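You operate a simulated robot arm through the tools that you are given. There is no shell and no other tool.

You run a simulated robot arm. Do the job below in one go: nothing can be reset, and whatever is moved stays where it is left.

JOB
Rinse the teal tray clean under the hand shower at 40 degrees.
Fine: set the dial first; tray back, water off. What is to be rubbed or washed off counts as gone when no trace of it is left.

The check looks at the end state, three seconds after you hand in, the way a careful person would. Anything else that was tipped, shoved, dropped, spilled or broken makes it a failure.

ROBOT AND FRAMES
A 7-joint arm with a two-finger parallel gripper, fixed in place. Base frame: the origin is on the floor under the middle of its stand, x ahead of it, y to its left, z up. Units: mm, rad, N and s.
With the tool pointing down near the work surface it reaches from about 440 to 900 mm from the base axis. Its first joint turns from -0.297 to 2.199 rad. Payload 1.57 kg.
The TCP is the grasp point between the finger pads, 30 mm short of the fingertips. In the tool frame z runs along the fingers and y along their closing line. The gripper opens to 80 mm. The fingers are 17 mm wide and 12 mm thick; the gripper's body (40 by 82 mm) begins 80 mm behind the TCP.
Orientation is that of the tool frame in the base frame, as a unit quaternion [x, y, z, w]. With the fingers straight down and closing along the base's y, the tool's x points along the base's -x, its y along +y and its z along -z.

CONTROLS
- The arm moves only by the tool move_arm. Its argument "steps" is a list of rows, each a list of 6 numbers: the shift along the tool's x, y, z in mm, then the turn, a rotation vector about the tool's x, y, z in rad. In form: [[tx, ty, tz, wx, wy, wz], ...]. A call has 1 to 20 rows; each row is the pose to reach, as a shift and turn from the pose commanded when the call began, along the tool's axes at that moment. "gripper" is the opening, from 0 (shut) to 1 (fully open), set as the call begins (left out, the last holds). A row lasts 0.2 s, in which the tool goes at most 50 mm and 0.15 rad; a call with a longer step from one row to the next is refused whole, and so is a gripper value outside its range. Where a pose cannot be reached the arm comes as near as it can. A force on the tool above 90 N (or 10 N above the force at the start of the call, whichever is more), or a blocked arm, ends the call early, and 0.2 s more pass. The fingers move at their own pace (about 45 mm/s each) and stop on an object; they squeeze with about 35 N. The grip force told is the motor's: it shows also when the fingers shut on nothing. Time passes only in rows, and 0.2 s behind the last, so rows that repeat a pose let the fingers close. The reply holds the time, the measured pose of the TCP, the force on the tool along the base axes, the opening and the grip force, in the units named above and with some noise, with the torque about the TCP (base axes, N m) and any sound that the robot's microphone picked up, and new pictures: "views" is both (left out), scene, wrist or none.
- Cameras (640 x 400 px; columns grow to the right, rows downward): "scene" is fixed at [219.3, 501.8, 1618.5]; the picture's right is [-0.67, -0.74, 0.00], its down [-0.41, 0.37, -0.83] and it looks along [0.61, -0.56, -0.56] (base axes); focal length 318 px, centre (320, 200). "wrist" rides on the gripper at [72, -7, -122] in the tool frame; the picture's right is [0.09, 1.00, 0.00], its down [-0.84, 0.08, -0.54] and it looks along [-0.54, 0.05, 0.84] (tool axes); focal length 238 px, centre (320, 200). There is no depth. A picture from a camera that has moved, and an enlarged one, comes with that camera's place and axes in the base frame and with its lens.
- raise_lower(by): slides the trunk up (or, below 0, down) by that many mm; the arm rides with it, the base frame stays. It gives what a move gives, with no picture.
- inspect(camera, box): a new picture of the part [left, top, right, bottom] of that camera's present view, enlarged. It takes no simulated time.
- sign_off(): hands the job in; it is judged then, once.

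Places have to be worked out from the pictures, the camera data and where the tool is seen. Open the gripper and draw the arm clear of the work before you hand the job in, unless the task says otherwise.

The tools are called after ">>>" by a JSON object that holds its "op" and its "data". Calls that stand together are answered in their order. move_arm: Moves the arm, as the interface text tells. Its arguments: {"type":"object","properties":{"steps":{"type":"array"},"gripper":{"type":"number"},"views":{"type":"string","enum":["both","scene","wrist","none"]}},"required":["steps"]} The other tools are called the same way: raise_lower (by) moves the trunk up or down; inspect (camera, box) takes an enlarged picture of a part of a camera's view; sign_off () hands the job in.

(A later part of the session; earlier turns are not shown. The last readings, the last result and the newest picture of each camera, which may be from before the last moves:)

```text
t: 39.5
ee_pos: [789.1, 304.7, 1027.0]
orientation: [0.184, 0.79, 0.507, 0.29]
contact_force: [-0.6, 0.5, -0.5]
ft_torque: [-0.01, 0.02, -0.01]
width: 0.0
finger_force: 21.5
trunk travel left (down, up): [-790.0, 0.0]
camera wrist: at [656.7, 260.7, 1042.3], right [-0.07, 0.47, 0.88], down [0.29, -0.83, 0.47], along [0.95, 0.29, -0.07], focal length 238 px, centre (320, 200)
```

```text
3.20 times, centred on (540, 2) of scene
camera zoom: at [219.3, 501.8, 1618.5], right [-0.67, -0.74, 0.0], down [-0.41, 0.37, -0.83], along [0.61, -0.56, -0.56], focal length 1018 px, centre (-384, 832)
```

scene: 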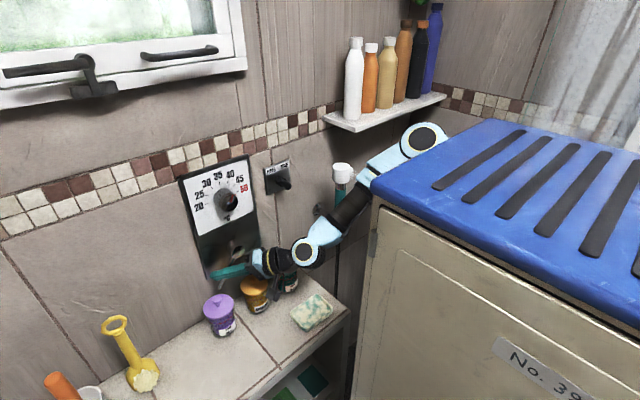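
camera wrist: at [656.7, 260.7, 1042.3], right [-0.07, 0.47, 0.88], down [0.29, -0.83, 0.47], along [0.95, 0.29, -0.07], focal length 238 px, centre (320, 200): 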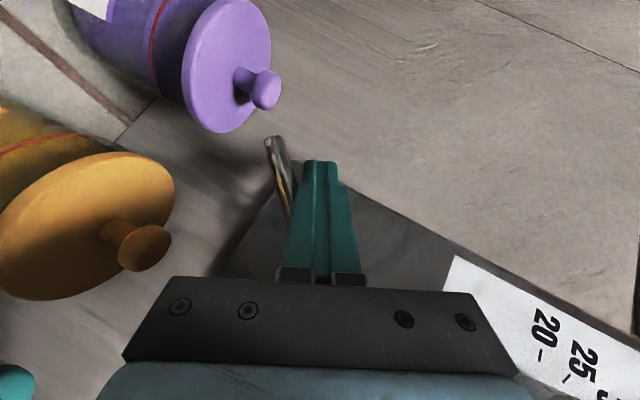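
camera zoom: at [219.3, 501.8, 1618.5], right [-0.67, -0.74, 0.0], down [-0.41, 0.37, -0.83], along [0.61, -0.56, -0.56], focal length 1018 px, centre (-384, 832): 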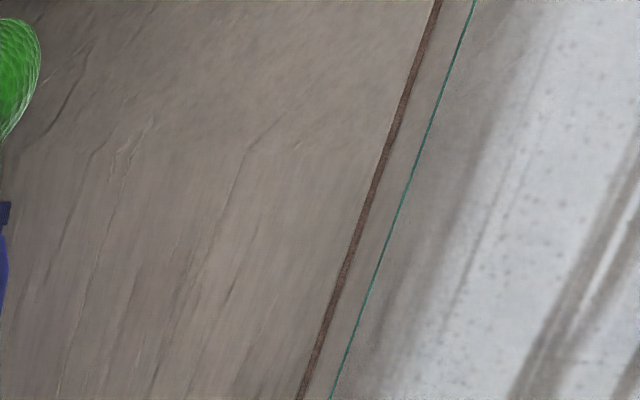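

It is the hand shower that is spraying (jets leave its nozzle); the streaks at right are just steam on a glass screen. I'll push the lever a little further so it is clearly open.

>>> {"op": "move_arm", "data": {"steps": [[-1.9, -9.5, -2.3, 0, 0, 0], [-3.8, -19, -4.5, 0, 0, 0], [-5.7, -28.4, -6.8, 0, 0, 0], [-5.7, -28.4, -6.8, 0, 0, 0]], "gripper": 0, "views": "none"}}

>>> {"op": "inspect", "data": {"camera": "scene", "box": [160, 200, 320, 310]}}

>>> {"op": "inspect", "data": {"camera": "scene", "box": [300, 140, 400, 260]}}

```text
t: 40.5
ee_pos: [788.7, 292.7, 1013.0]
orientation: [0.18, 0.787, 0.512, 0.293]
contact_force: [12.8, 48.5, 39.8]
ft_torque: [0.17, -0.39, 0.47]
width: 0.1
finger_force: 20.8
trunk travel left (down, up): [-790.0, 0.0]
```

```text
3.64 times, centred on (240, 255) of scene
camera zoom: at [219.3, 501.8, 1618.5], right [-0.67, -0.74, 0.0], down [-0.41, 0.37, -0.83], along [0.61, -0.56, -0.56], focal length 1156 px, centre (611, 0)
```

zoom: 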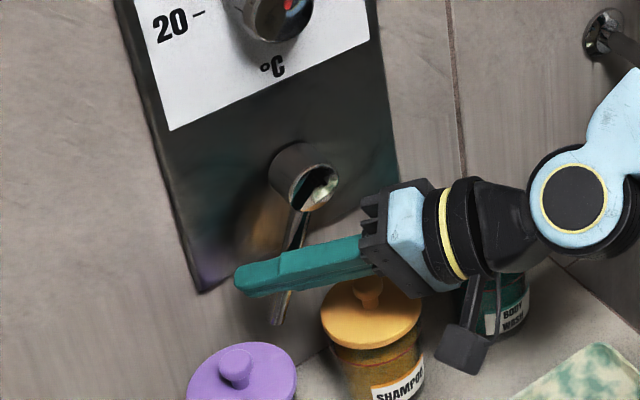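

```text
3.33 times, centred on (350, 200) of scene
camera zoom: at [219.3, 501.8, 1618.5], right [-0.67, -0.74, 0.0], down [-0.41, 0.37, -0.83], along [0.61, -0.56, -0.56], focal length 1060 px, centre (220, 200)
```

zoom: 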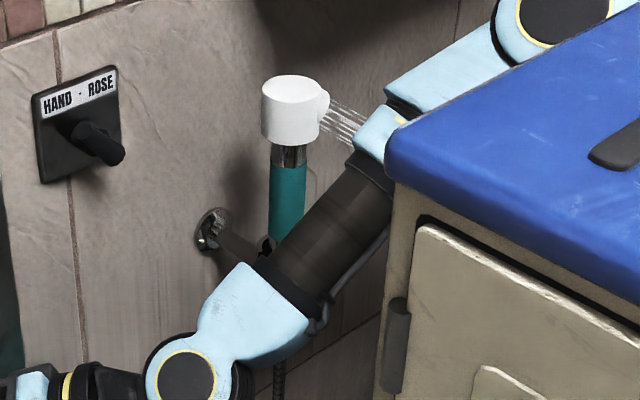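

The lever is at its open stop (~65° down) and the jets are strong. I'll ease off the lever and pull back, then swing over the tray with the tool vertical.

>>> {"op": "move_arm", "data": {"steps": [[2.5, 8, 2.5, 0, 0, 0], [4, 16, 4, 0, 0, 0], [26, 18, -16, 0, 0, 0], [52, 22, -40, 0, 0, 0], [70, 40, -66, 0, 0, 0]], "gripper": 0, "views": "both"}}

```text
t: 41.7
ee_pos: [692.9, 297.4, 1043.6]
orientation: [0.185, 0.791, 0.505, 0.292]
contact_force: [0.1, -0.2, 0.1]
ft_torque: [0.01, -0.02, 0.03]
width: 0.0
finger_force: 20.6
trunk travel left (down, up): [-790.0, 0.0]
camera wrist: at [560.6, 252.7, 1058.7], right [-0.07, 0.47, 0.88], down [0.29, -0.83, 0.47], along [0.96, 0.29, -0.07], focal length 238 px, centre (320, 200)
```

scene: 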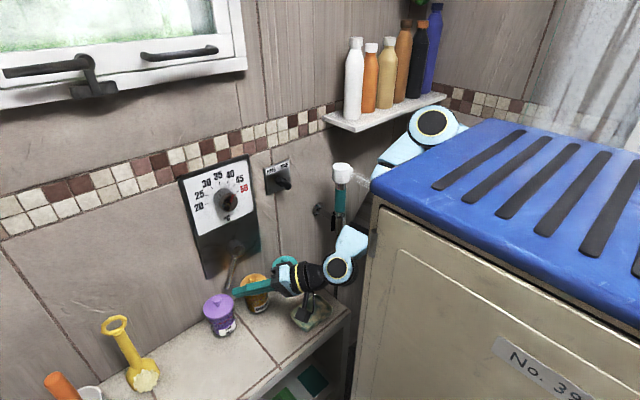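
wrist: 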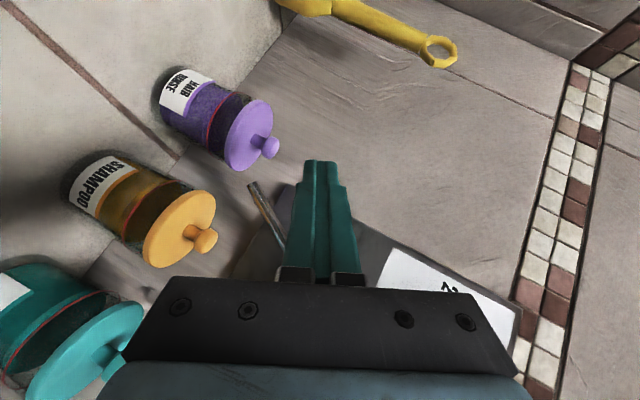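

Now over the tray: rotating the tool to vertical while translating to about (640,125,1040).

>>> {"op": "move_arm", "data": {"steps": [[-6.6, -8.4, -16.9, 0.1208, 0.0696, -0.0444], [-13.2, -16.9, -33.8, 0.2416, 0.1392, -0.0889], [-19.9, -25.3, -50.6, 0.3623, 0.2088, -0.1333], [-26.5, -33.8, -67.5, 0.4831, 0.2784, -0.1778], [-33.1, -42.2, -84.4, 0.6039, 0.3481, -0.2222], [-39.7, -50.7, -101.3, 0.7247, 0.4177, -0.2667], [-46.4, -59.1, -118.1, 0.8454, 0.4873, -0.3111], [-53, -67.6, -135, 0.9662, 0.5569, -0.3556], [-59.6, -76, -151.9, 1.087, 0.6265, -0.4], [-59.6, -76, -151.9, 1.087, 0.6265, -0.4]], "gripper": 1, "views": "both"}}

>>> {"op": "inspect", "data": {"camera": "wrist", "box": [220, 60, 420, 200]}}

```text
t: 43.9
ee_pos: [641.8, 125.4, 1038.4]
orientation: [-0.003, 1.0, 0.0, 0.0]
contact_force: [1.0, -0.5, 0.5]
ft_torque: [-0.02, 0.03, 0.02]
width: 79.9
finger_force: 0.0
trunk travel left (down, up): [-790.0, 0.0]
camera wrist: at [570.0, 118.9, 1163.7], right [-0.1, 1.0, 0.0], down [0.84, 0.08, 0.54], along [0.54, 0.05, -0.84], focal length 238 px, centre (320, 200)
```

scene: 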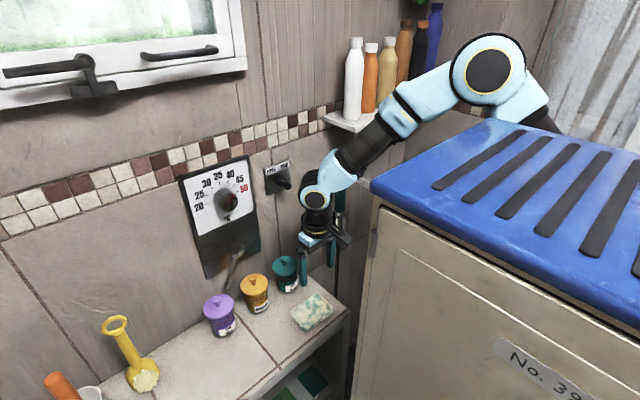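
wrist: 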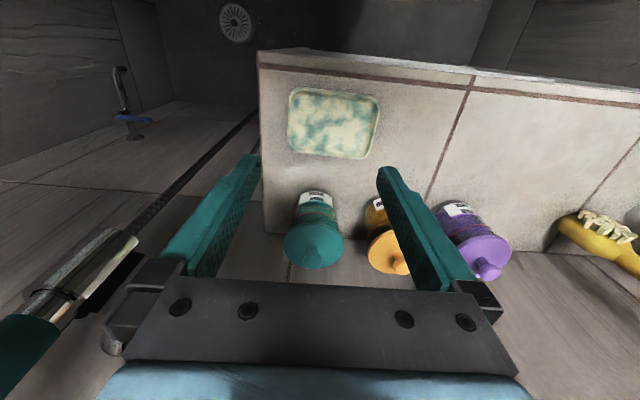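

```text
2.86 times, centred on (320, 130) of wrist
camera zoom: at [570.0, 118.9, 1163.7], right [-0.1, 1.0, 0.0], down [0.84, 0.08, 0.54], along [0.54, 0.05, -0.84], focal length 681 px, centre (320, 400)
```

zoom: 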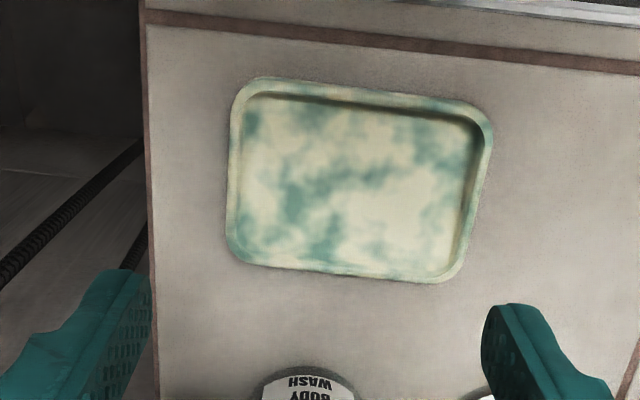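

The tray spans about x 611–681, y 91–188. I'll pinch its front (−x) rim at the middle: yaw the tool by 90° so the fingers close along x, and lower to z≈1000 above that rim.

>>> {"op": "move_arm", "data": {"steps": [[2.5, 1.3, 3.5, 0, 0, 0.1427], [5.1, 2.7, 6.9, 0, 0, 0.2855], [7.6, 4, 10.4, 0, 0, 0.4282], [10.2, 5.3, 13.8, 0, 0, 0.5709], [12.7, 6.6, 17.3, 0, 0, 0.7136], [15.3, 8, 20.7, 0, 0, 0.8564], [17.8, 9.3, 24.2, 0, 0, 0.9991], [20.4, 10.6, 27.6, 0, 0, 1.1418], [22.9, 12, 31.1, 0, 0, 1.2845], [25.5, 13.3, 34.5, 0, 0, 1.4273], [28, 14.6, 38, 0, 0, 1.565], [28, 14.6, 38, 0, 0, 1.565]], "gripper": 0.35, "views": "both"}}

>>> {"op": "inspect", "data": {"camera": "wrist", "box": [220, 60, 460, 220]}}

```text
t: 46.5
ee_pos: [611.7, 140.4, 1001.0]
orientation: [0.704, 0.71, 0.001, 0.0]
contact_force: [-0.7, 0.3, 0.3]
ft_torque: [0.0, -0.02, 0.0]
width: 27.5
finger_force: 0.1
trunk travel left (down, up): [-790.0, 0.0]
camera wrist: at [606.3, 212.4, 1125.8], right [0.99, 0.1, 0.0], down [0.08, -0.84, 0.54], along [0.06, -0.54, -0.84], focal length 238 px, centre (320, 200)
```

scene: 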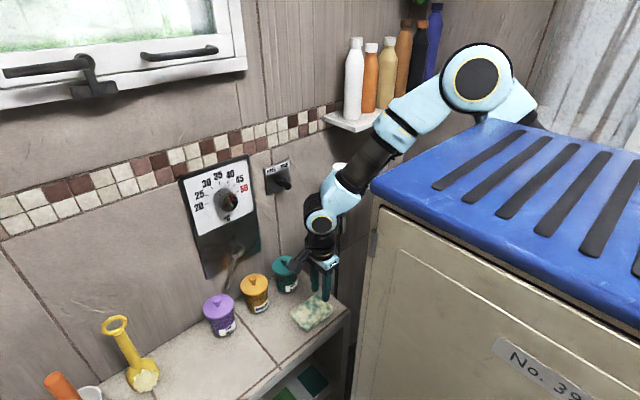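
wrist: 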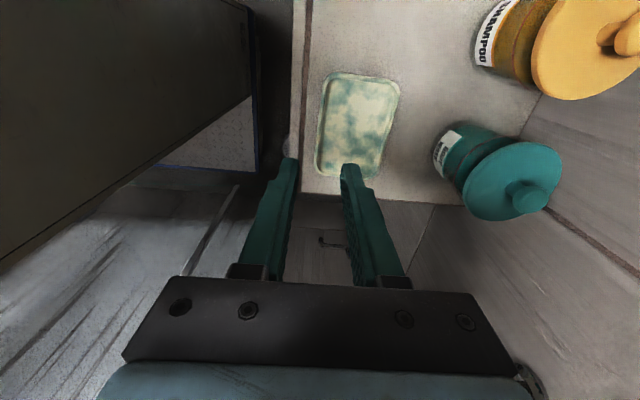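

```text
2.50 times, centred on (340, 140) of wrist
camera zoom: at [606.3, 212.4, 1125.8], right [0.99, 0.1, 0.0], down [0.08, -0.84, 0.54], along [0.06, -0.54, -0.84], focal length 596 px, centre (270, 350)
```

zoom: 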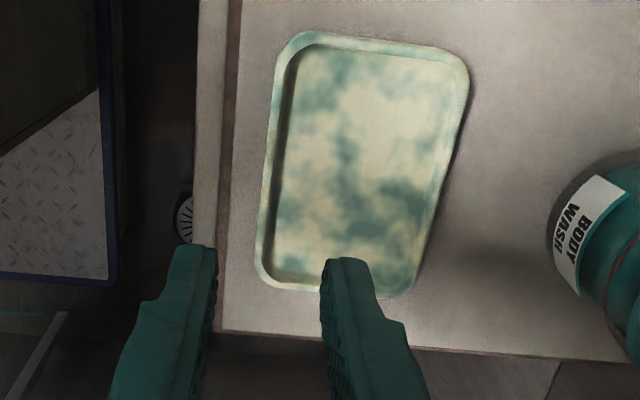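

From this view the front rim is centred at about x≈616 at y≈140. I'll shift 4 mm and descend to just above the rim.

>>> {"op": "move_arm", "data": {"steps": [[0, 3.8, 25, 0, 0, 0], [0, 3.8, 50, 0, 0, 0], [0, 3.8, 72, 0, 0, 0], [0, 3.8, 72, 0, 0, 0]], "gripper": 0.35, "views": "both"}}

>>> {"op": "inspect", "data": {"camera": "wrist", "box": [240, 60, 420, 200]}}

>>> {"op": "inspect", "data": {"camera": "scene", "box": [270, 240, 370, 340]}}

```text
t: 47.5
ee_pos: [616.2, 140.6, 928.4]
orientation: [0.704, 0.71, 0.0, 0.0]
contact_force: [0.4, 0.4, 0.7]
ft_torque: [-0.03, 0.01, 0.0]
width: 28.0
finger_force: 0.0
trunk travel left (down, up): [-790.0, 0.0]
camera wrist: at [609.9, 212.6, 1052.5], right [0.99, 0.1, 0.0], down [0.08, -0.84, 0.54], along [0.06, -0.54, -0.84], focal length 238 px, centre (320, 200)
```

scene: 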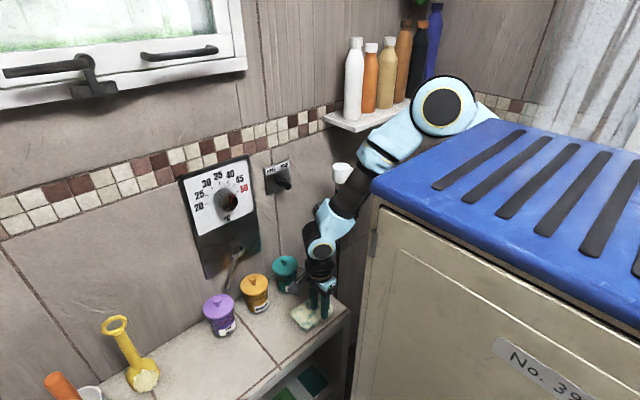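
wrist: 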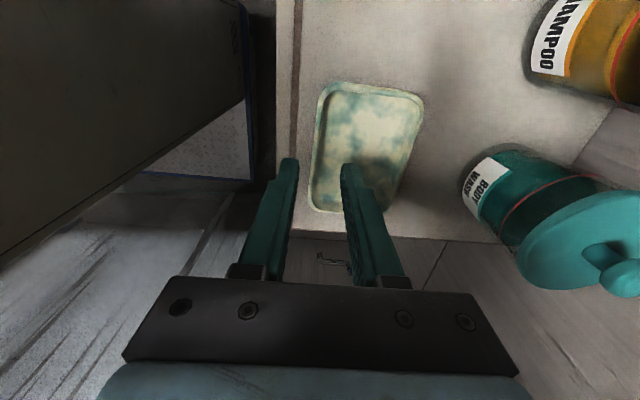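

```text
2.86 times, centred on (330, 130) of wrist
camera zoom: at [609.9, 212.6, 1052.5], right [0.99, 0.1, 0.0], down [0.08, -0.84, 0.54], along [0.06, -0.54, -0.84], focal length 681 px, centre (291, 400)
```

zoom: 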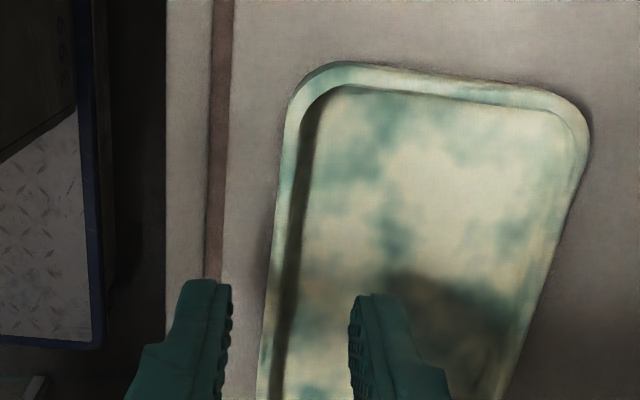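

```text
4.00 times, centred on (320, 290) of scene
camera zoom: at [219.3, 501.8, 1618.5], right [-0.67, -0.74, 0.0], down [-0.41, 0.37, -0.83], along [0.61, -0.56, -0.56], focal length 1272 px, centre (320, -160)
```

zoom: 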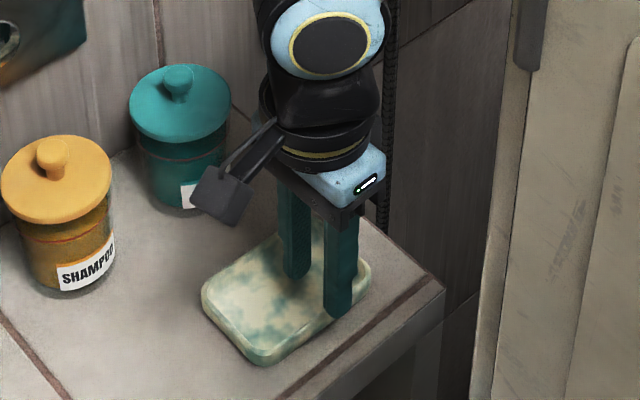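

The fingers straddle the front rim well. Descending another 20 mm, then in small steps to feel the tray floor.

>>> {"op": "move_arm", "data": {"steps": [[0, 0, 10, 0, 0, 0], [0, 0.3, 20, 0, 0, 0], [0, 0.3, 20, 0, 0, 0]], "gripper": 0.35, "views": "wrist"}}

>>> {"op": "inspect", "data": {"camera": "scene", "box": [290, 260, 360, 340]}}

```text
t: 48.3
ee_pos: [616.6, 140.6, 908.5]
orientation: [0.704, 0.71, 0.002, 0.0]
contact_force: [-0.4, -0.3, 0.0]
ft_torque: [-0.03, -0.02, 0.01]
width: 27.9
finger_force: 0.1
trunk travel left (down, up): [-790.0, 0.0]
camera wrist: at [610.5, 212.3, 1033.4], right [0.99, 0.1, 0.0], down [0.08, -0.84, 0.54], along [0.06, -0.54, -0.84], focal length 238 px, centre (320, 200)
```

wrist: 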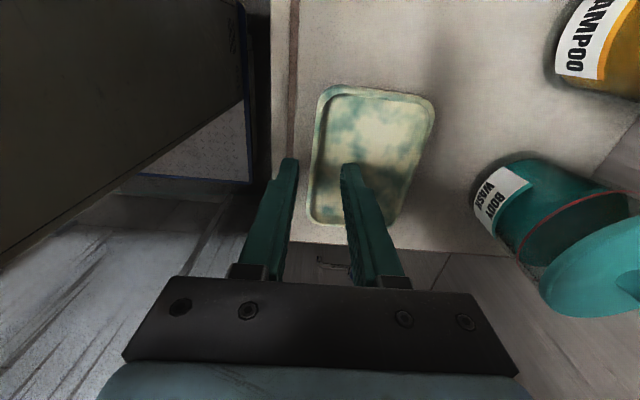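

```text
5.00 times, centred on (325, 300) of scene
camera zoom: at [219.3, 501.8, 1618.5], right [-0.67, -0.74, 0.0], down [-0.41, 0.37, -0.83], along [0.61, -0.56, -0.56], focal length 1590 px, centre (295, -300)
```

zoom: 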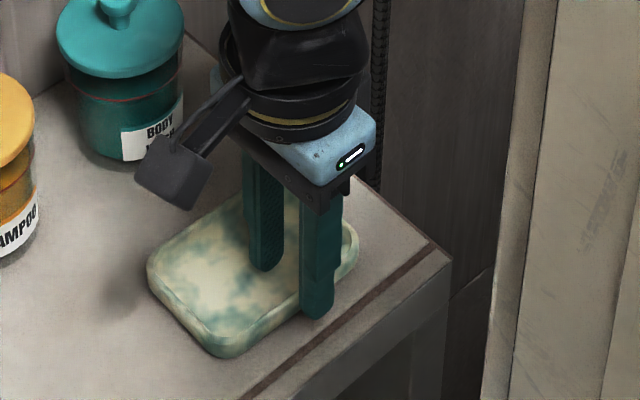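

Still no contact (tip at z≈878). Going down in 3–4 mm increments.

>>> {"op": "move_arm", "data": {"steps": [[0, 0, 2, 0, 0, 0], [0, 0, 4, 0, 0, 0]], "views": "none"}}

>>> {"op": "move_arm", "data": {"steps": [[0, 0, 2, 0, 0, 0], [0, 0, 3, 0, 0, 0]], "views": "none"}}

```text
t: 48.9
ee_pos: [616.7, 141.1, 905.3]
orientation: [0.704, 0.71, 0.002, 0.0]
contact_force: [0.1, -0.2, -0.3]
ft_torque: [0.0, -0.01, -0.02]
width: 28.0
finger_force: 0.1
trunk travel left (down, up): [-790.0, 0.0]
```

```text
t: 49.5
ee_pos: [617.4, 140.7, 901.2]
orientation: [0.704, 0.711, 0.001, -0.001]
contact_force: [0.6, 0.3, -0.1]
ft_torque: [0.01, -0.01, -0.02]
width: 27.9
finger_force: 0.1
trunk travel left (down, up): [-790.0, 0.0]
```

No contact at tip z≈871. Two more small steps down.

>>> {"op": "move_arm", "data": {"steps": [[0, 0, 1.5, 0, 0, 0], [0, 0, 3, 0, 0, 0]], "views": "none"}}

>>> {"op": "inspect", "data": {"camera": "scene", "box": [300, 275, 350, 335]}}

```text
t: 50.1
ee_pos: [617.7, 140.7, 898.9]
orientation: [0.704, 0.71, 0.001, 0.0]
contact_force: [-0.6, 0.3, 0.7]
ft_torque: [-0.02, 0.02, -0.03]
width: 28.1
finger_force: 0.1
trunk travel left (down, up): [-790.0, 0.0]
```

```text
6.67 times, centred on (325, 305) of scene
camera zoom: at [219.3, 501.8, 1618.5], right [-0.67, -0.74, 0.0], down [-0.41, 0.37, -0.83], along [0.61, -0.56, -0.56], focal length 2120 px, centre (287, -500)
```

zoom: 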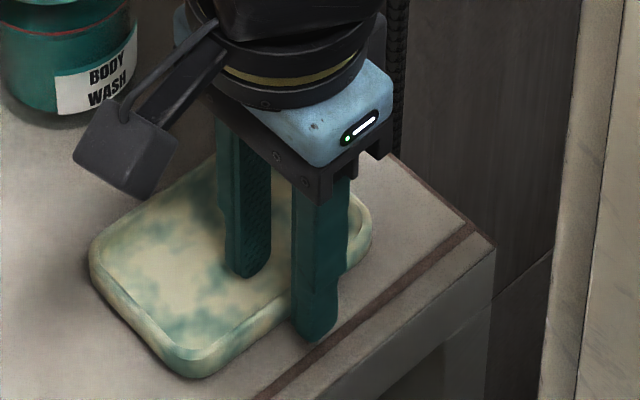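

Outer fingertip is nearly at the bench. Another 2–3 mm, watching the force.

>>> {"op": "move_arm", "data": {"steps": [[0, 0, 1.5, 0, 0, 0], [0, 0, 3, 0, 0, 0]], "views": "none"}}

```text
t: 50.7
ee_pos: [617.1, 141.2, 897.0]
orientation: [0.704, 0.71, 0.002, 0.001]
contact_force: [0.6, 0.1, 0.1]
ft_torque: [-0.04, -0.03, 0.0]
width: 28.1
finger_force: 0.1
trunk travel left (down, up): [-790.0, 0.0]
```

Still free at tip z≈867. Next 3 mm.

>>> {"op": "move_arm", "data": {"steps": [[0, 0, 1.5, 0, 0, 0], [0, 0, 3, 0, 0, 0]], "views": "none"}}

>>> {"op": "inspect", "data": {"camera": "scene", "box": [300, 275, 350, 335]}}

```text
t: 51.3
ee_pos: [618.2, 139.9, 893.4]
orientation: [0.704, 0.71, 0.002, 0.0]
contact_force: [-0.9, -0.7, 6.9]
ft_torque: [-0.01, -0.08, 0.04]
width: 27.3
finger_force: 0.0
trunk travel left (down, up): [-790.0, 0.0]
```

```text
6.67 times, centred on (325, 305) of scene
camera zoom: at [219.3, 501.8, 1618.5], right [-0.67, -0.74, 0.0], down [-0.41, 0.37, -0.83], along [0.61, -0.56, -0.56], focal length 2120 px, centre (287, -500)
```

zoom: 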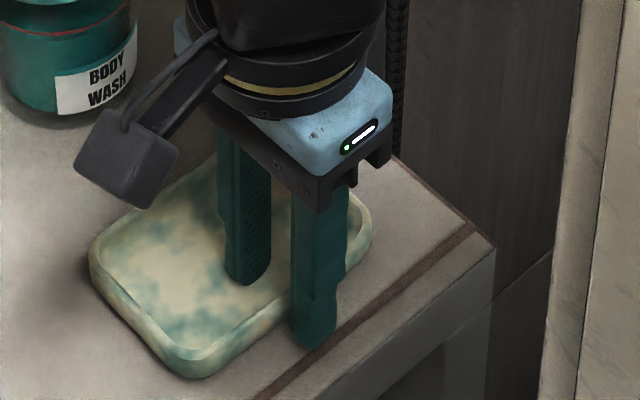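

The inner finger touched the tray floor (≈7 N at tip z≈863.5). I'll lift 2 mm and close on the rim.

>>> {"op": "move_arm", "data": {"steps": [[0, 0, -2.5, 0, 0, 0], [0, 0, -2.5, 0, 0, 0], [0, 0, -2.5, 0, 0, 0]], "gripper": 0.35, "views": "none"}}

>>> {"op": "move_arm", "data": {"steps": [[0, 0, 0, 0, 0, 0], [0, 0, 0, 0, 0, 0], [0, 0, 0, 0, 0, 0], [0, 0, 0, 0, 0, 0]], "gripper": 0, "views": "both"}}

>>> {"op": "inspect", "data": {"camera": "wrist", "box": [240, 60, 460, 240]}}

>>> {"op": "inspect", "data": {"camera": "scene", "box": [290, 260, 360, 340]}}

```text
t: 52.1
ee_pos: [618.2, 139.9, 893.5]
orientation: [0.704, 0.711, 0.001, 0.001]
contact_force: [-0.8, 0.3, 0.1]
ft_torque: [0.01, 0.0, 0.03]
width: 28.1
finger_force: 0.1
trunk travel left (down, up): [-790.0, 0.0]
```

```text
t: 53.1
ee_pos: [617.7, 139.9, 895.2]
orientation: [0.705, 0.71, 0.002, 0.0]
contact_force: [0.4, -1.0, 0.4]
ft_torque: [0.02, 0.02, 0.03]
width: 2.7
finger_force: 24.4
trunk travel left (down, up): [-790.0, 0.0]
camera wrist: at [610.8, 212.0, 1019.9], right [0.99, 0.1, 0.0], down [0.08, -0.84, 0.54], along [0.06, -0.54, -0.84], focal length 238 px, centre (320, 200)
```

scene: 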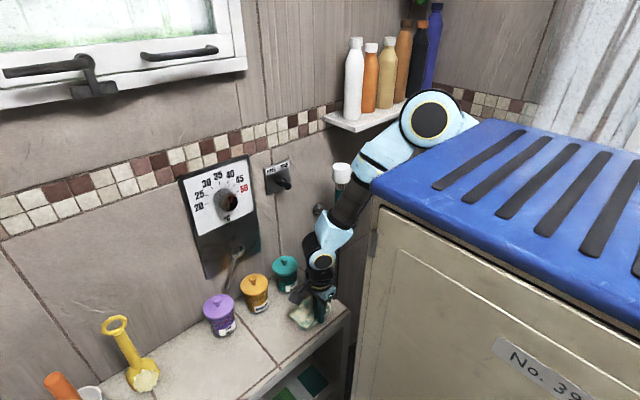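
wrist: 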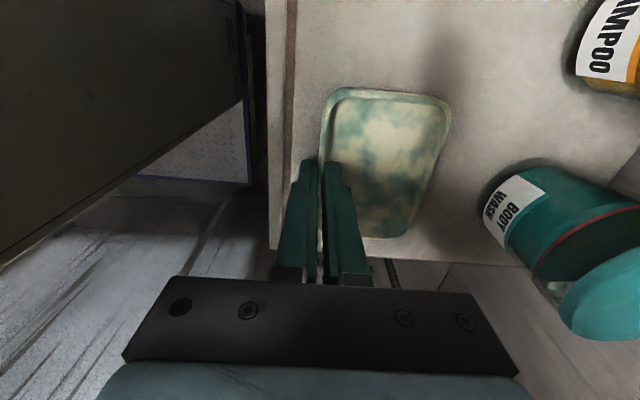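

```text
2.22 times, centred on (350, 150) of wrist
camera zoom: at [610.8, 212.0, 1019.9], right [0.99, 0.1, 0.0], down [0.08, -0.84, 0.54], along [0.06, -0.54, -0.84], focal length 530 px, centre (253, 311)
```

zoom: 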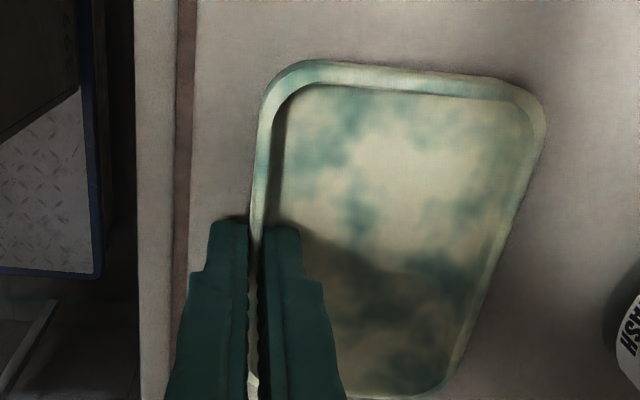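

```text
5.00 times, centred on (325, 300) of scene
camera zoom: at [219.3, 501.8, 1618.5], right [-0.67, -0.74, 0.0], down [-0.41, 0.37, -0.83], along [0.61, -0.56, -0.56], focal length 1590 px, centre (295, -300)
```

zoom: 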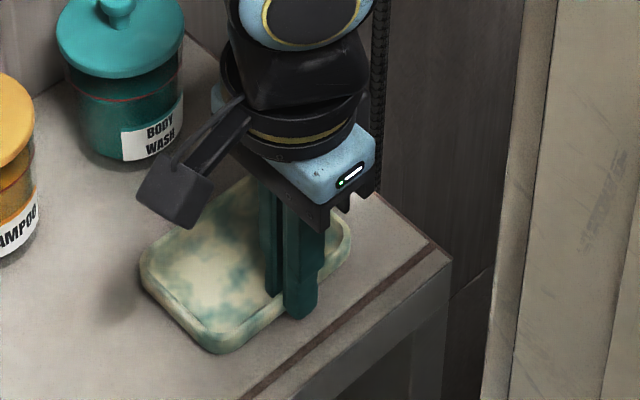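

The fingers have closed to 2.7 mm on the rim wall. I'll let the grip settle and then lift a few millimetres to test it.

>>> {"op": "move_arm", "data": {"steps": [[0, 0, 0, 0, 0, 0], [0, 0, 0, 0, 0, 0], [0, 0, 0, 0, 0, 0]], "gripper": 0, "views": "none"}}

>>> {"op": "move_arm", "data": {"steps": [[0, 0, -4, 0, 0, 0], [0, 0, -8, 0, 0, 0], [0, 0, -14, 0, 0, 0], [0, 0, -20, 0, 0, 0], [0, 0, -20, 0, 0, 0]], "gripper": 0, "views": "both"}}

>>> {"op": "inspect", "data": {"camera": "scene", "box": [290, 260, 360, 340]}}

```text
t: 53.9
ee_pos: [618.6, 140.4, 895.2]
orientation: [0.705, 0.71, 0.001, 0.0]
contact_force: [-0.2, 0.9, 0.5]
ft_torque: [0.03, 0.03, 0.0]
width: 3.2
finger_force: 24.7
trunk travel left (down, up): [-790.0, 0.0]
```

```text
t: 55.1
ee_pos: [617.2, 140.0, 914.8]
orientation: [0.704, 0.71, 0.001, 0.0]
contact_force: [0.5, 0.2, -0.8]
ft_torque: [-0.01, 0.03, 0.01]
width: 2.8
finger_force: 24.7
trunk travel left (down, up): [-790.0, 0.0]
camera wrist: at [611.1, 212.2, 1039.9], right [0.99, 0.1, 0.0], down [0.08, -0.84, 0.54], along [0.06, -0.54, -0.84], focal length 238 px, centre (320, 200)
```

scene: 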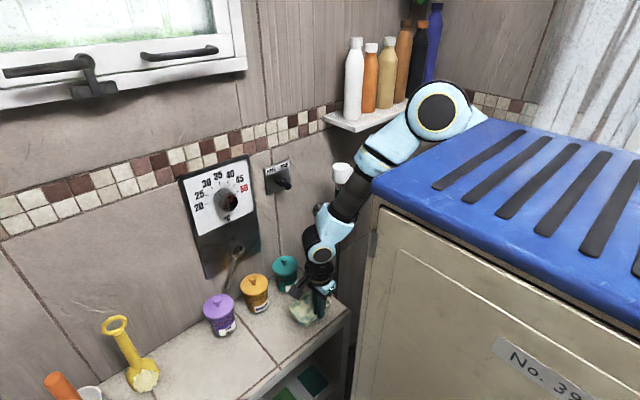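
wrist: 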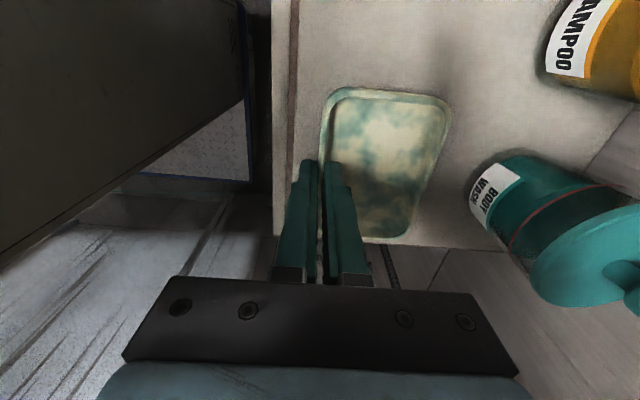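

```text
5.00 times, centred on (325, 300) of scene
camera zoom: at [219.3, 501.8, 1618.5], right [-0.67, -0.74, 0.0], down [-0.41, 0.37, -0.83], along [0.61, -0.56, -0.56], focal length 1590 px, centre (295, -300)
```

zoom: 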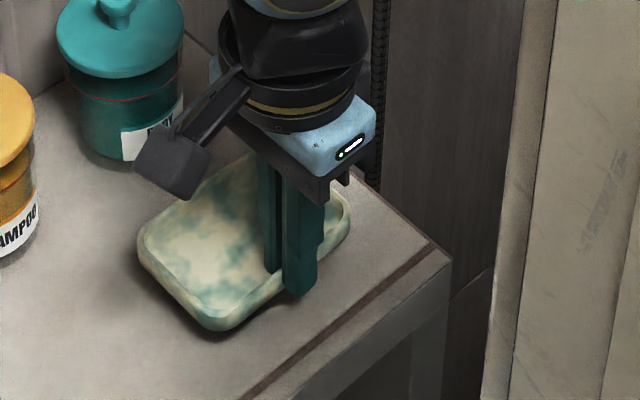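

The tray is held level by its front rim. I'll carry it up and across to the right, stopping just at the edge of the spray for a look.

>>> {"op": "move_arm", "data": {"steps": [[0, 0, -25, 0, 0, 0], [0, 0, -50, 0, 0, 0], [0, 0, -75, 0, 0, 0], [0, 0, -100, 0, 0, 0], [-30, 0, -115, 0, 0, 0], [-60, 0, -130, 0, 0, 0], [-90, 0, -145, 0, 0, 0], [-120, 0, -160, 0, 0, 0], [-150, 0, -175, 0, 0, 0], [-180, 0, -190, 0, 0, 0], [-210, 0, -200, 0, 0, 0], [-235, 0, -206, 0, 0, 0], [-235, 0, -206, 0, 0, 0]], "gripper": 0, "views": "both"}}

>>> {"op": "inspect", "data": {"camera": "wrist", "box": [240, 40, 560, 240]}}

>>> {"op": "inspect", "data": {"camera": "scene", "box": [290, 140, 410, 260]}}

```text
t: 57.9
ee_pos: [618.7, -95.1, 1121.6]
orientation: [0.704, 0.71, 0.002, 0.0]
contact_force: [0.5, 0.1, -0.1]
ft_torque: [0.01, -0.01, -0.02]
width: 3.1
finger_force: 24.2
trunk travel left (down, up): [-790.0, 0.0]
camera wrist: at [612.3, -23.4, 1246.7], right [0.99, 0.1, 0.0], down [0.08, -0.84, 0.54], along [0.06, -0.54, -0.84], focal length 238 px, centre (320, 200)
```

scene: 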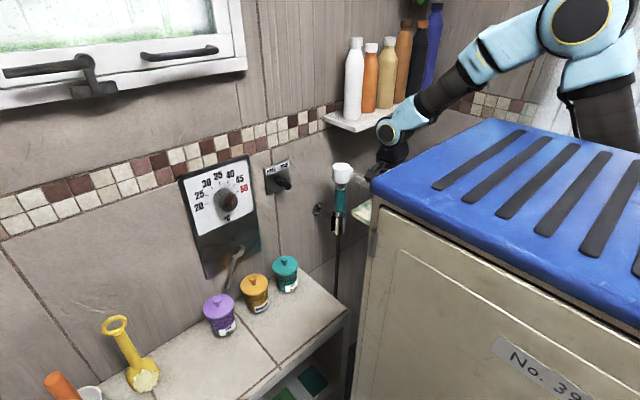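
wrist: 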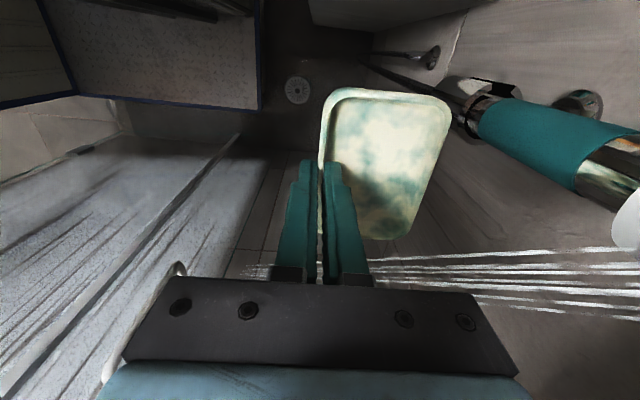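

```text
2.00 times, centred on (400, 140) of wrist
camera zoom: at [612.3, -23.4, 1246.7], right [0.99, 0.1, 0.0], down [0.08, -0.84, 0.54], along [0.06, -0.54, -0.84], focal length 477 px, centre (160, 320)
```

zoom: 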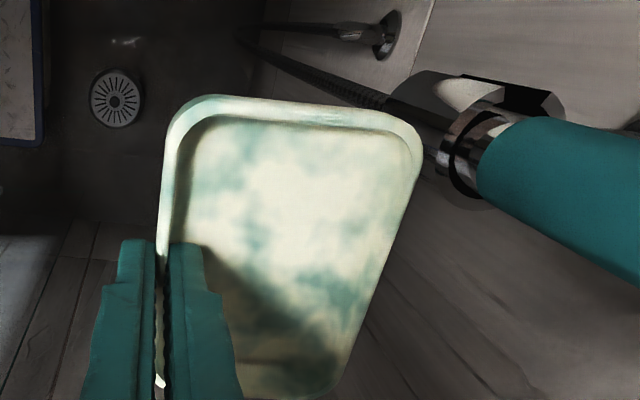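

```text
3.33 times, centred on (350, 200) of scene
camera zoom: at [219.3, 501.8, 1618.5], right [-0.67, -0.74, 0.0], down [-0.41, 0.37, -0.83], along [0.61, -0.56, -0.56], focal length 1060 px, centre (220, 200)
```

zoom: 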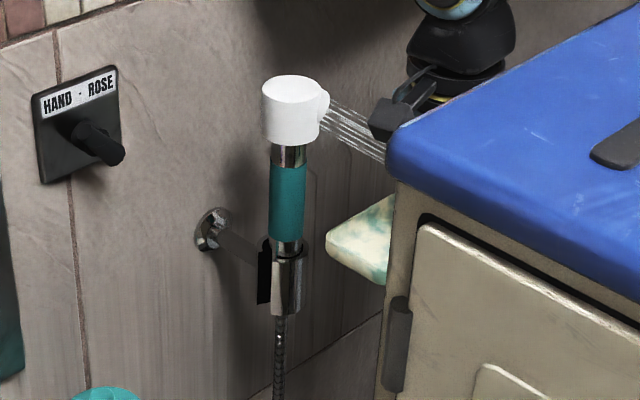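

The jets are visible, passing just beyond the tray's −y edge. I'll move the tray about 80 mm further right and slightly forward, into the jets.

>>> {"op": "move_arm", "data": {"steps": [[-25, 4, 0, 0, 0, 0], [-50, 8, 0, 0, 0, 0], [-75, 10, 0, 0, 0, 0], [-85, 10, 0, 0, 0, 0], [-85, 10, 0, 0, 0, 0]], "gripper": 0, "views": "both"}}

>>> {"op": "inspect", "data": {"camera": "wrist", "box": [240, 40, 560, 240]}}

```text
t: 59.1
ee_pos: [629.7, -178.2, 1122.2]
orientation: [0.704, 0.71, 0.001, 0.0]
contact_force: [0.3, 0.5, -0.3]
ft_torque: [0.01, 0.01, -0.02]
width: 3.0
finger_force: 24.5
trunk travel left (down, up): [-790.0, 0.0]
camera wrist: at [622.8, -108.1, 1245.6], right [0.99, 0.1, 0.0], down [0.08, -0.84, 0.54], along [0.06, -0.54, -0.84], focal length 238 px, centre (320, 200)
```

scene: 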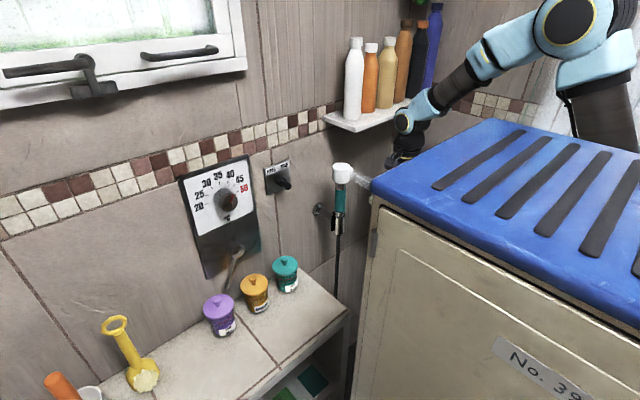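
wrist: 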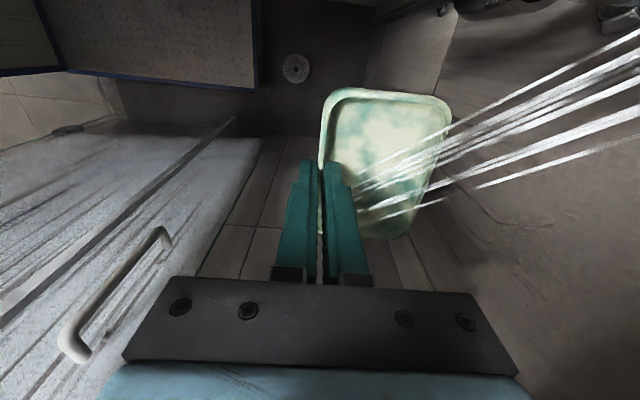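

```text
2.00 times, centred on (400, 140) of wrist
camera zoom: at [622.8, -108.1, 1245.6], right [0.99, 0.1, 0.0], down [0.08, -0.84, 0.54], along [0.06, -0.54, -0.84], focal length 477 px, centre (160, 320)
```

zoom: 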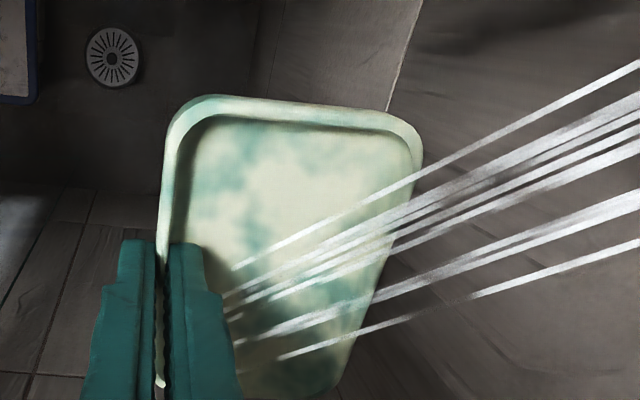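

The jets hit the tray near the inner finger. I'll hold 2 s here to see how the residue reacts.

>>> {"op": "move_arm", "data": {"steps": [[0, 0, 0, 0, 0, 0], [0, 0, 0, 0, 0, 0], [0, 0, 0, 0, 0, 0], [0, 0, 0, 0, 0, 0], [0, 0, 0, 0, 0, 0], [0, 0, 0, 0, 0, 0], [0, 0, 0, 0, 0, 0], [0, 0, 0, 0, 0, 0], [0, 0, 0, 0, 0, 0], [0, 0, 0, 0, 0, 0]], "gripper": 0, "views": "none"}}

>>> {"op": "inspect", "data": {"camera": "wrist", "box": [240, 40, 560, 240]}}

```text
t: 61.3
ee_pos: [629.1, -179.6, 1121.9]
orientation: [0.704, 0.71, 0.001, 0.0]
contact_force: [0.1, 0.2, -0.6]
ft_torque: [0.0, 0.03, 0.01]
width: 3.0
finger_force: 24.5
trunk travel left (down, up): [-790.0, 0.0]
```

```text
2.00 times, centred on (400, 140) of wrist
camera zoom: at [622.9, -107.9, 1245.7], right [0.99, 0.1, 0.0], down [0.08, -0.84, 0.54], along [0.06, -0.54, -0.84], focal length 477 px, centre (160, 320)
```

zoom: 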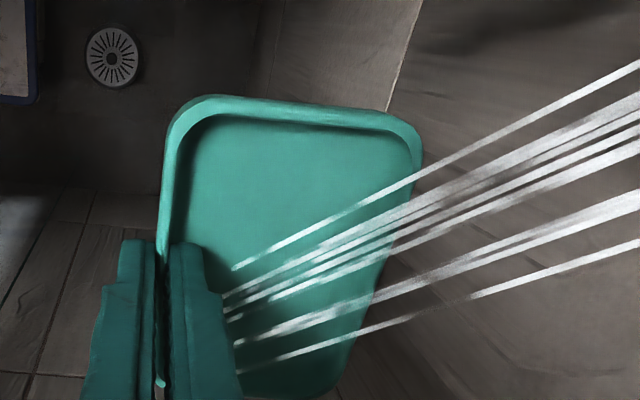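

The tray turned fully teal — the residue rinses off as a whole. I'll hold another 3 s for good measure and inspect it closely.

>>> {"op": "move_arm", "data": {"steps": [[0, 0, 0, 0, 0, 0], [0, 0, 0, 0, 0, 0], [0, 0, 0, 0, 0, 0], [0, 0, 0, 0, 0, 0], [0, 0, 0, 0, 0, 0], [0, 0, 0, 0, 0, 0], [0, 0, 0, 0, 0, 0], [0, 0, 0, 0, 0, 0], [0, 0, 0, 0, 0, 0], [0, 0, 0, 0, 0, 0], [0, 0, 0, 0, 0, 0], [0, 0, 0, 0, 0, 0], [0, 0, 0, 0, 0, 0], [0, 0, 0, 0, 0, 0], [0, 0, 0, 0, 0, 0]], "gripper": 0, "views": "both"}}

>>> {"op": "inspect", "data": {"camera": "wrist", "box": [290, 70, 470, 250]}}

>>> {"op": "inspect", "data": {"camera": "scene", "box": [170, 140, 320, 250]}}

```text
t: 64.5
ee_pos: [628.8, -179.8, 1121.8]
orientation: [0.704, 0.71, 0.001, 0.0]
contact_force: [0.7, -0.3, 0.0]
ft_torque: [-0.02, 0.02, 0.03]
width: 3.1
finger_force: 24.3
trunk travel left (down, up): [-790.0, 0.0]
camera wrist: at [622.9, -107.9, 1245.7], right [0.99, 0.1, 0.0], down [0.08, -0.84, 0.54], along [0.06, -0.54, -0.84], focal length 238 px, centre (320, 200)
```

scene: 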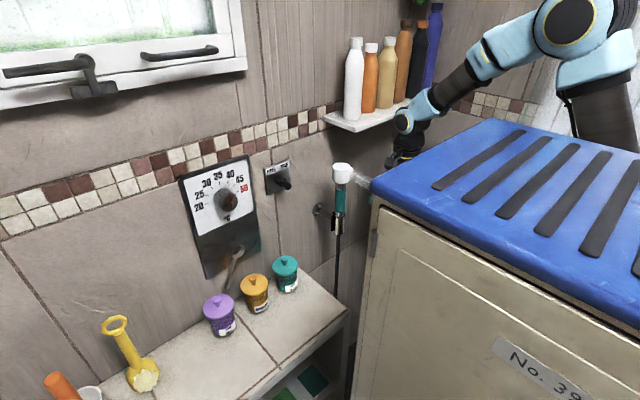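
wrist: 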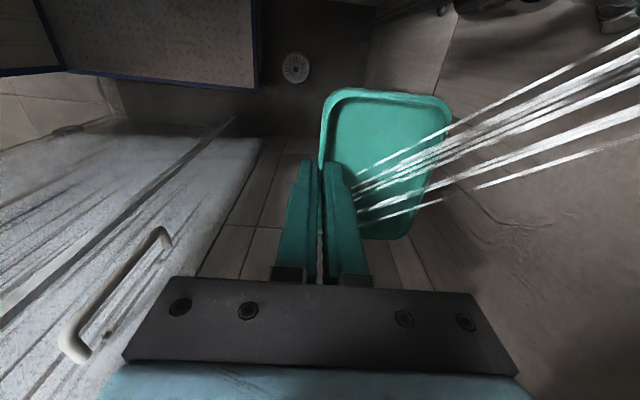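

```text
2.22 times, centred on (380, 160) of wrist
camera zoom: at [622.9, -107.9, 1245.7], right [0.99, 0.1, 0.0], down [0.08, -0.84, 0.54], along [0.06, -0.54, -0.84], focal length 530 px, centre (187, 289)
```

zoom: 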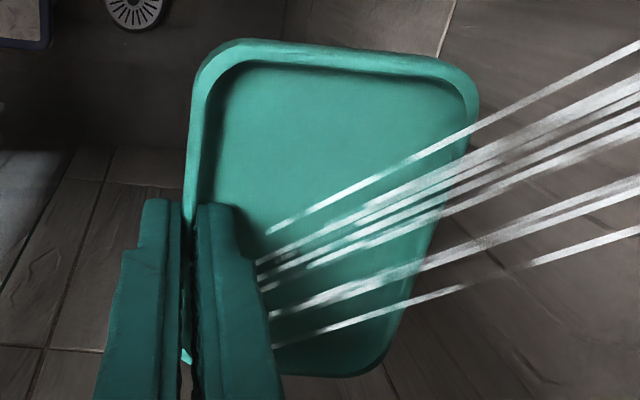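

```text
3.64 times, centred on (245, 195) of scene
camera zoom: at [219.3, 501.8, 1618.5], right [-0.67, -0.74, 0.0], down [-0.41, 0.37, -0.83], along [0.61, -0.56, -0.56], focal length 1156 px, centre (593, 218)
```

zoom: 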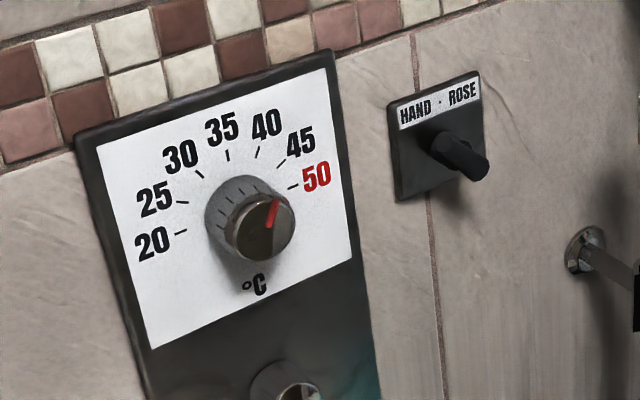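

Spotless teal all over. Now I retrace the exact path back to the bench, stopping 20 mm above the original spot.

>>> {"op": "move_arm", "data": {"steps": [[25, -3, 0, 0, 0, 0], [50, -6, 0, 0, 0, 0], [75, -10, 0, 0, 0, 0], [100, -10, 2, 0, 0, 0], [130, -10, 10, 0, 0, 0], [160, -10, 20, 0, 0, 0], [190, -10, 35, 0, 0, 0], [220, -10, 50, 0, 0, 0], [250, -10, 65, 0, 0, 0], [280, -10, 85, 0, 0, 0], [310, -10, 105, 0, 0, 0], [320, -10, 125, 0, 0, 0], [320, -10, 150, 0, 0, 0], [320, -10, 175, 0, 0, 0], [320, -10, 195, 0, 0, 0], [320, -10, 206, 0, 0, 0], [320, -10, 206, 0, 0, 0]], "gripper": 0, "views": "both"}}

>>> {"op": "inspect", "data": {"camera": "scene", "box": [290, 260, 360, 340]}}

```text
t: 68.1
ee_pos: [617.4, 141.3, 916.4]
orientation: [0.704, 0.71, 0.001, 0.0]
contact_force: [-0.1, -0.5, -0.9]
ft_torque: [0.02, 0.02, 0.01]
width: 3.2
finger_force: 23.4
trunk travel left (down, up): [-790.0, 0.0]
camera wrist: at [611.0, 212.5, 1040.1], right [0.99, 0.1, 0.0], down [0.08, -0.84, 0.54], along [0.06, -0.54, -0.84], focal length 238 px, centre (320, 200)
```

scene: 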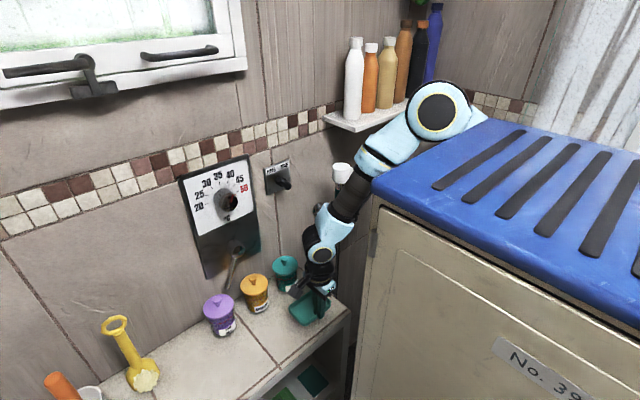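
wrist: 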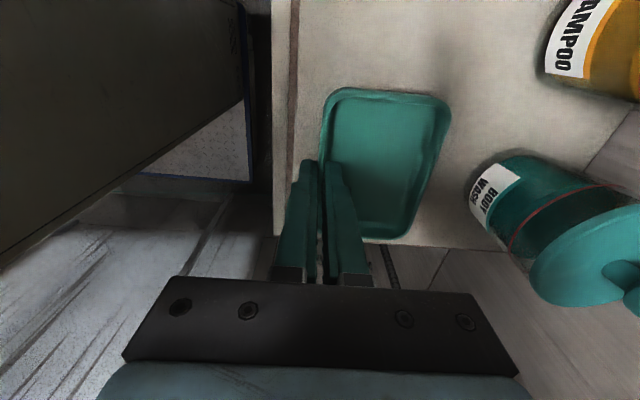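

```text
5.00 times, centred on (325, 300) of scene
camera zoom: at [219.3, 501.8, 1618.5], right [-0.67, -0.74, 0.0], down [-0.41, 0.37, -0.83], along [0.61, -0.56, -0.56], focal length 1590 px, centre (295, -300)
```

zoom: 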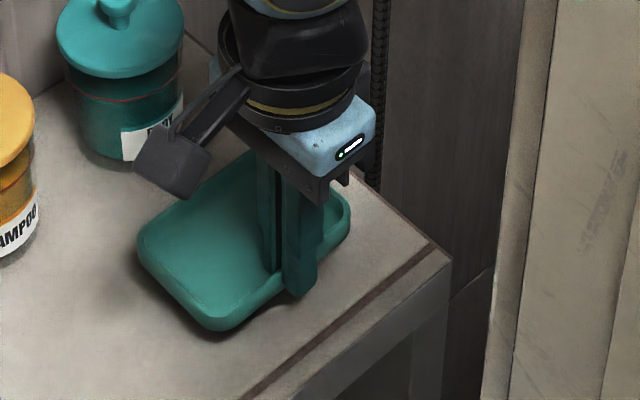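

Same pose as right after the lift, tray intact and clean. Lowering the last 20 mm gently.

>>> {"op": "move_arm", "data": {"steps": [[0, 0, 6, 0, 0, 0], [0, 0, 12, 0, 0, 0], [0, 0, 16, 0, 0, 0], [0, 0, 18.5, 0, 0, 0], [0, 0, 18.5, 0, 0, 0]], "gripper": 0, "views": "none"}}

>>> {"op": "move_arm", "data": {"steps": [[0, 0, 1, 0, 0, 0], [0, 0, 1.5, 0, 0, 0], [0, 0, 1.5, 0, 0, 0]], "gripper": 0, "views": "wrist"}}

>>> {"op": "inspect", "data": {"camera": "scene", "box": [290, 260, 360, 340]}}

```text
t: 69.3
ee_pos: [617.5, 141.7, 896.5]
orientation: [0.704, 0.71, 0.002, 0.0]
contact_force: [0.0, 0.6, -0.3]
ft_torque: [0.03, 0.0, -0.01]
width: 2.6
finger_force: 23.9
trunk travel left (down, up): [-790.0, 0.0]
```

```text
t: 70.1
ee_pos: [617.4, 141.5, 895.5]
orientation: [0.704, 0.71, 0.002, 0.0]
contact_force: [-0.4, 0.2, -0.4]
ft_torque: [0.05, 0.02, -0.01]
width: 3.3
finger_force: 24.4
trunk travel left (down, up): [-790.0, 0.0]
camera wrist: at [610.9, 212.5, 1020.1], right [0.99, 0.1, 0.0], down [0.08, -0.84, 0.54], along [0.06, -0.54, -0.84], focal length 238 px, centre (320, 200)
```

wrist: 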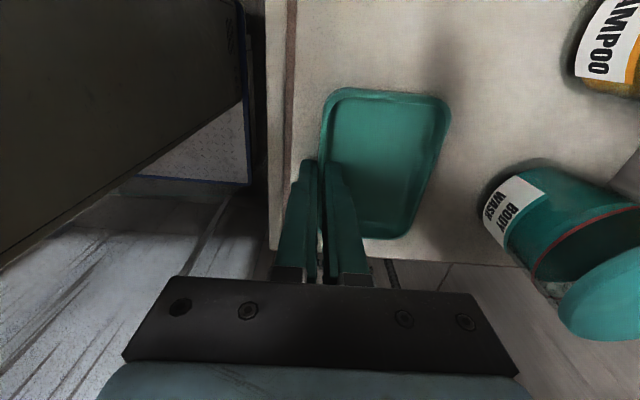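

```text
5.00 times, centred on (325, 300) of scene
camera zoom: at [219.3, 501.8, 1618.5], right [-0.67, -0.74, 0.0], down [-0.41, 0.37, -0.83], along [0.61, -0.56, -0.56], focal length 1590 px, centre (295, -300)
```

zoom: 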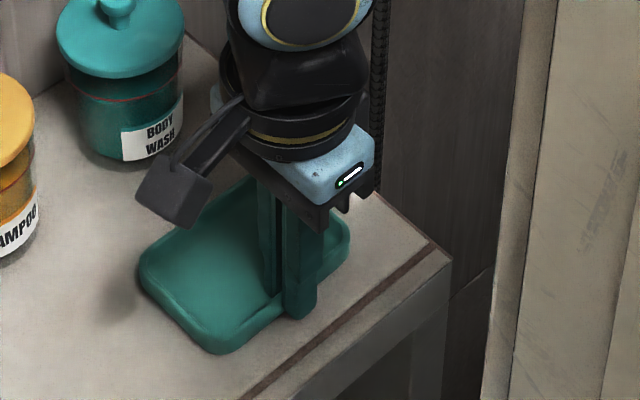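

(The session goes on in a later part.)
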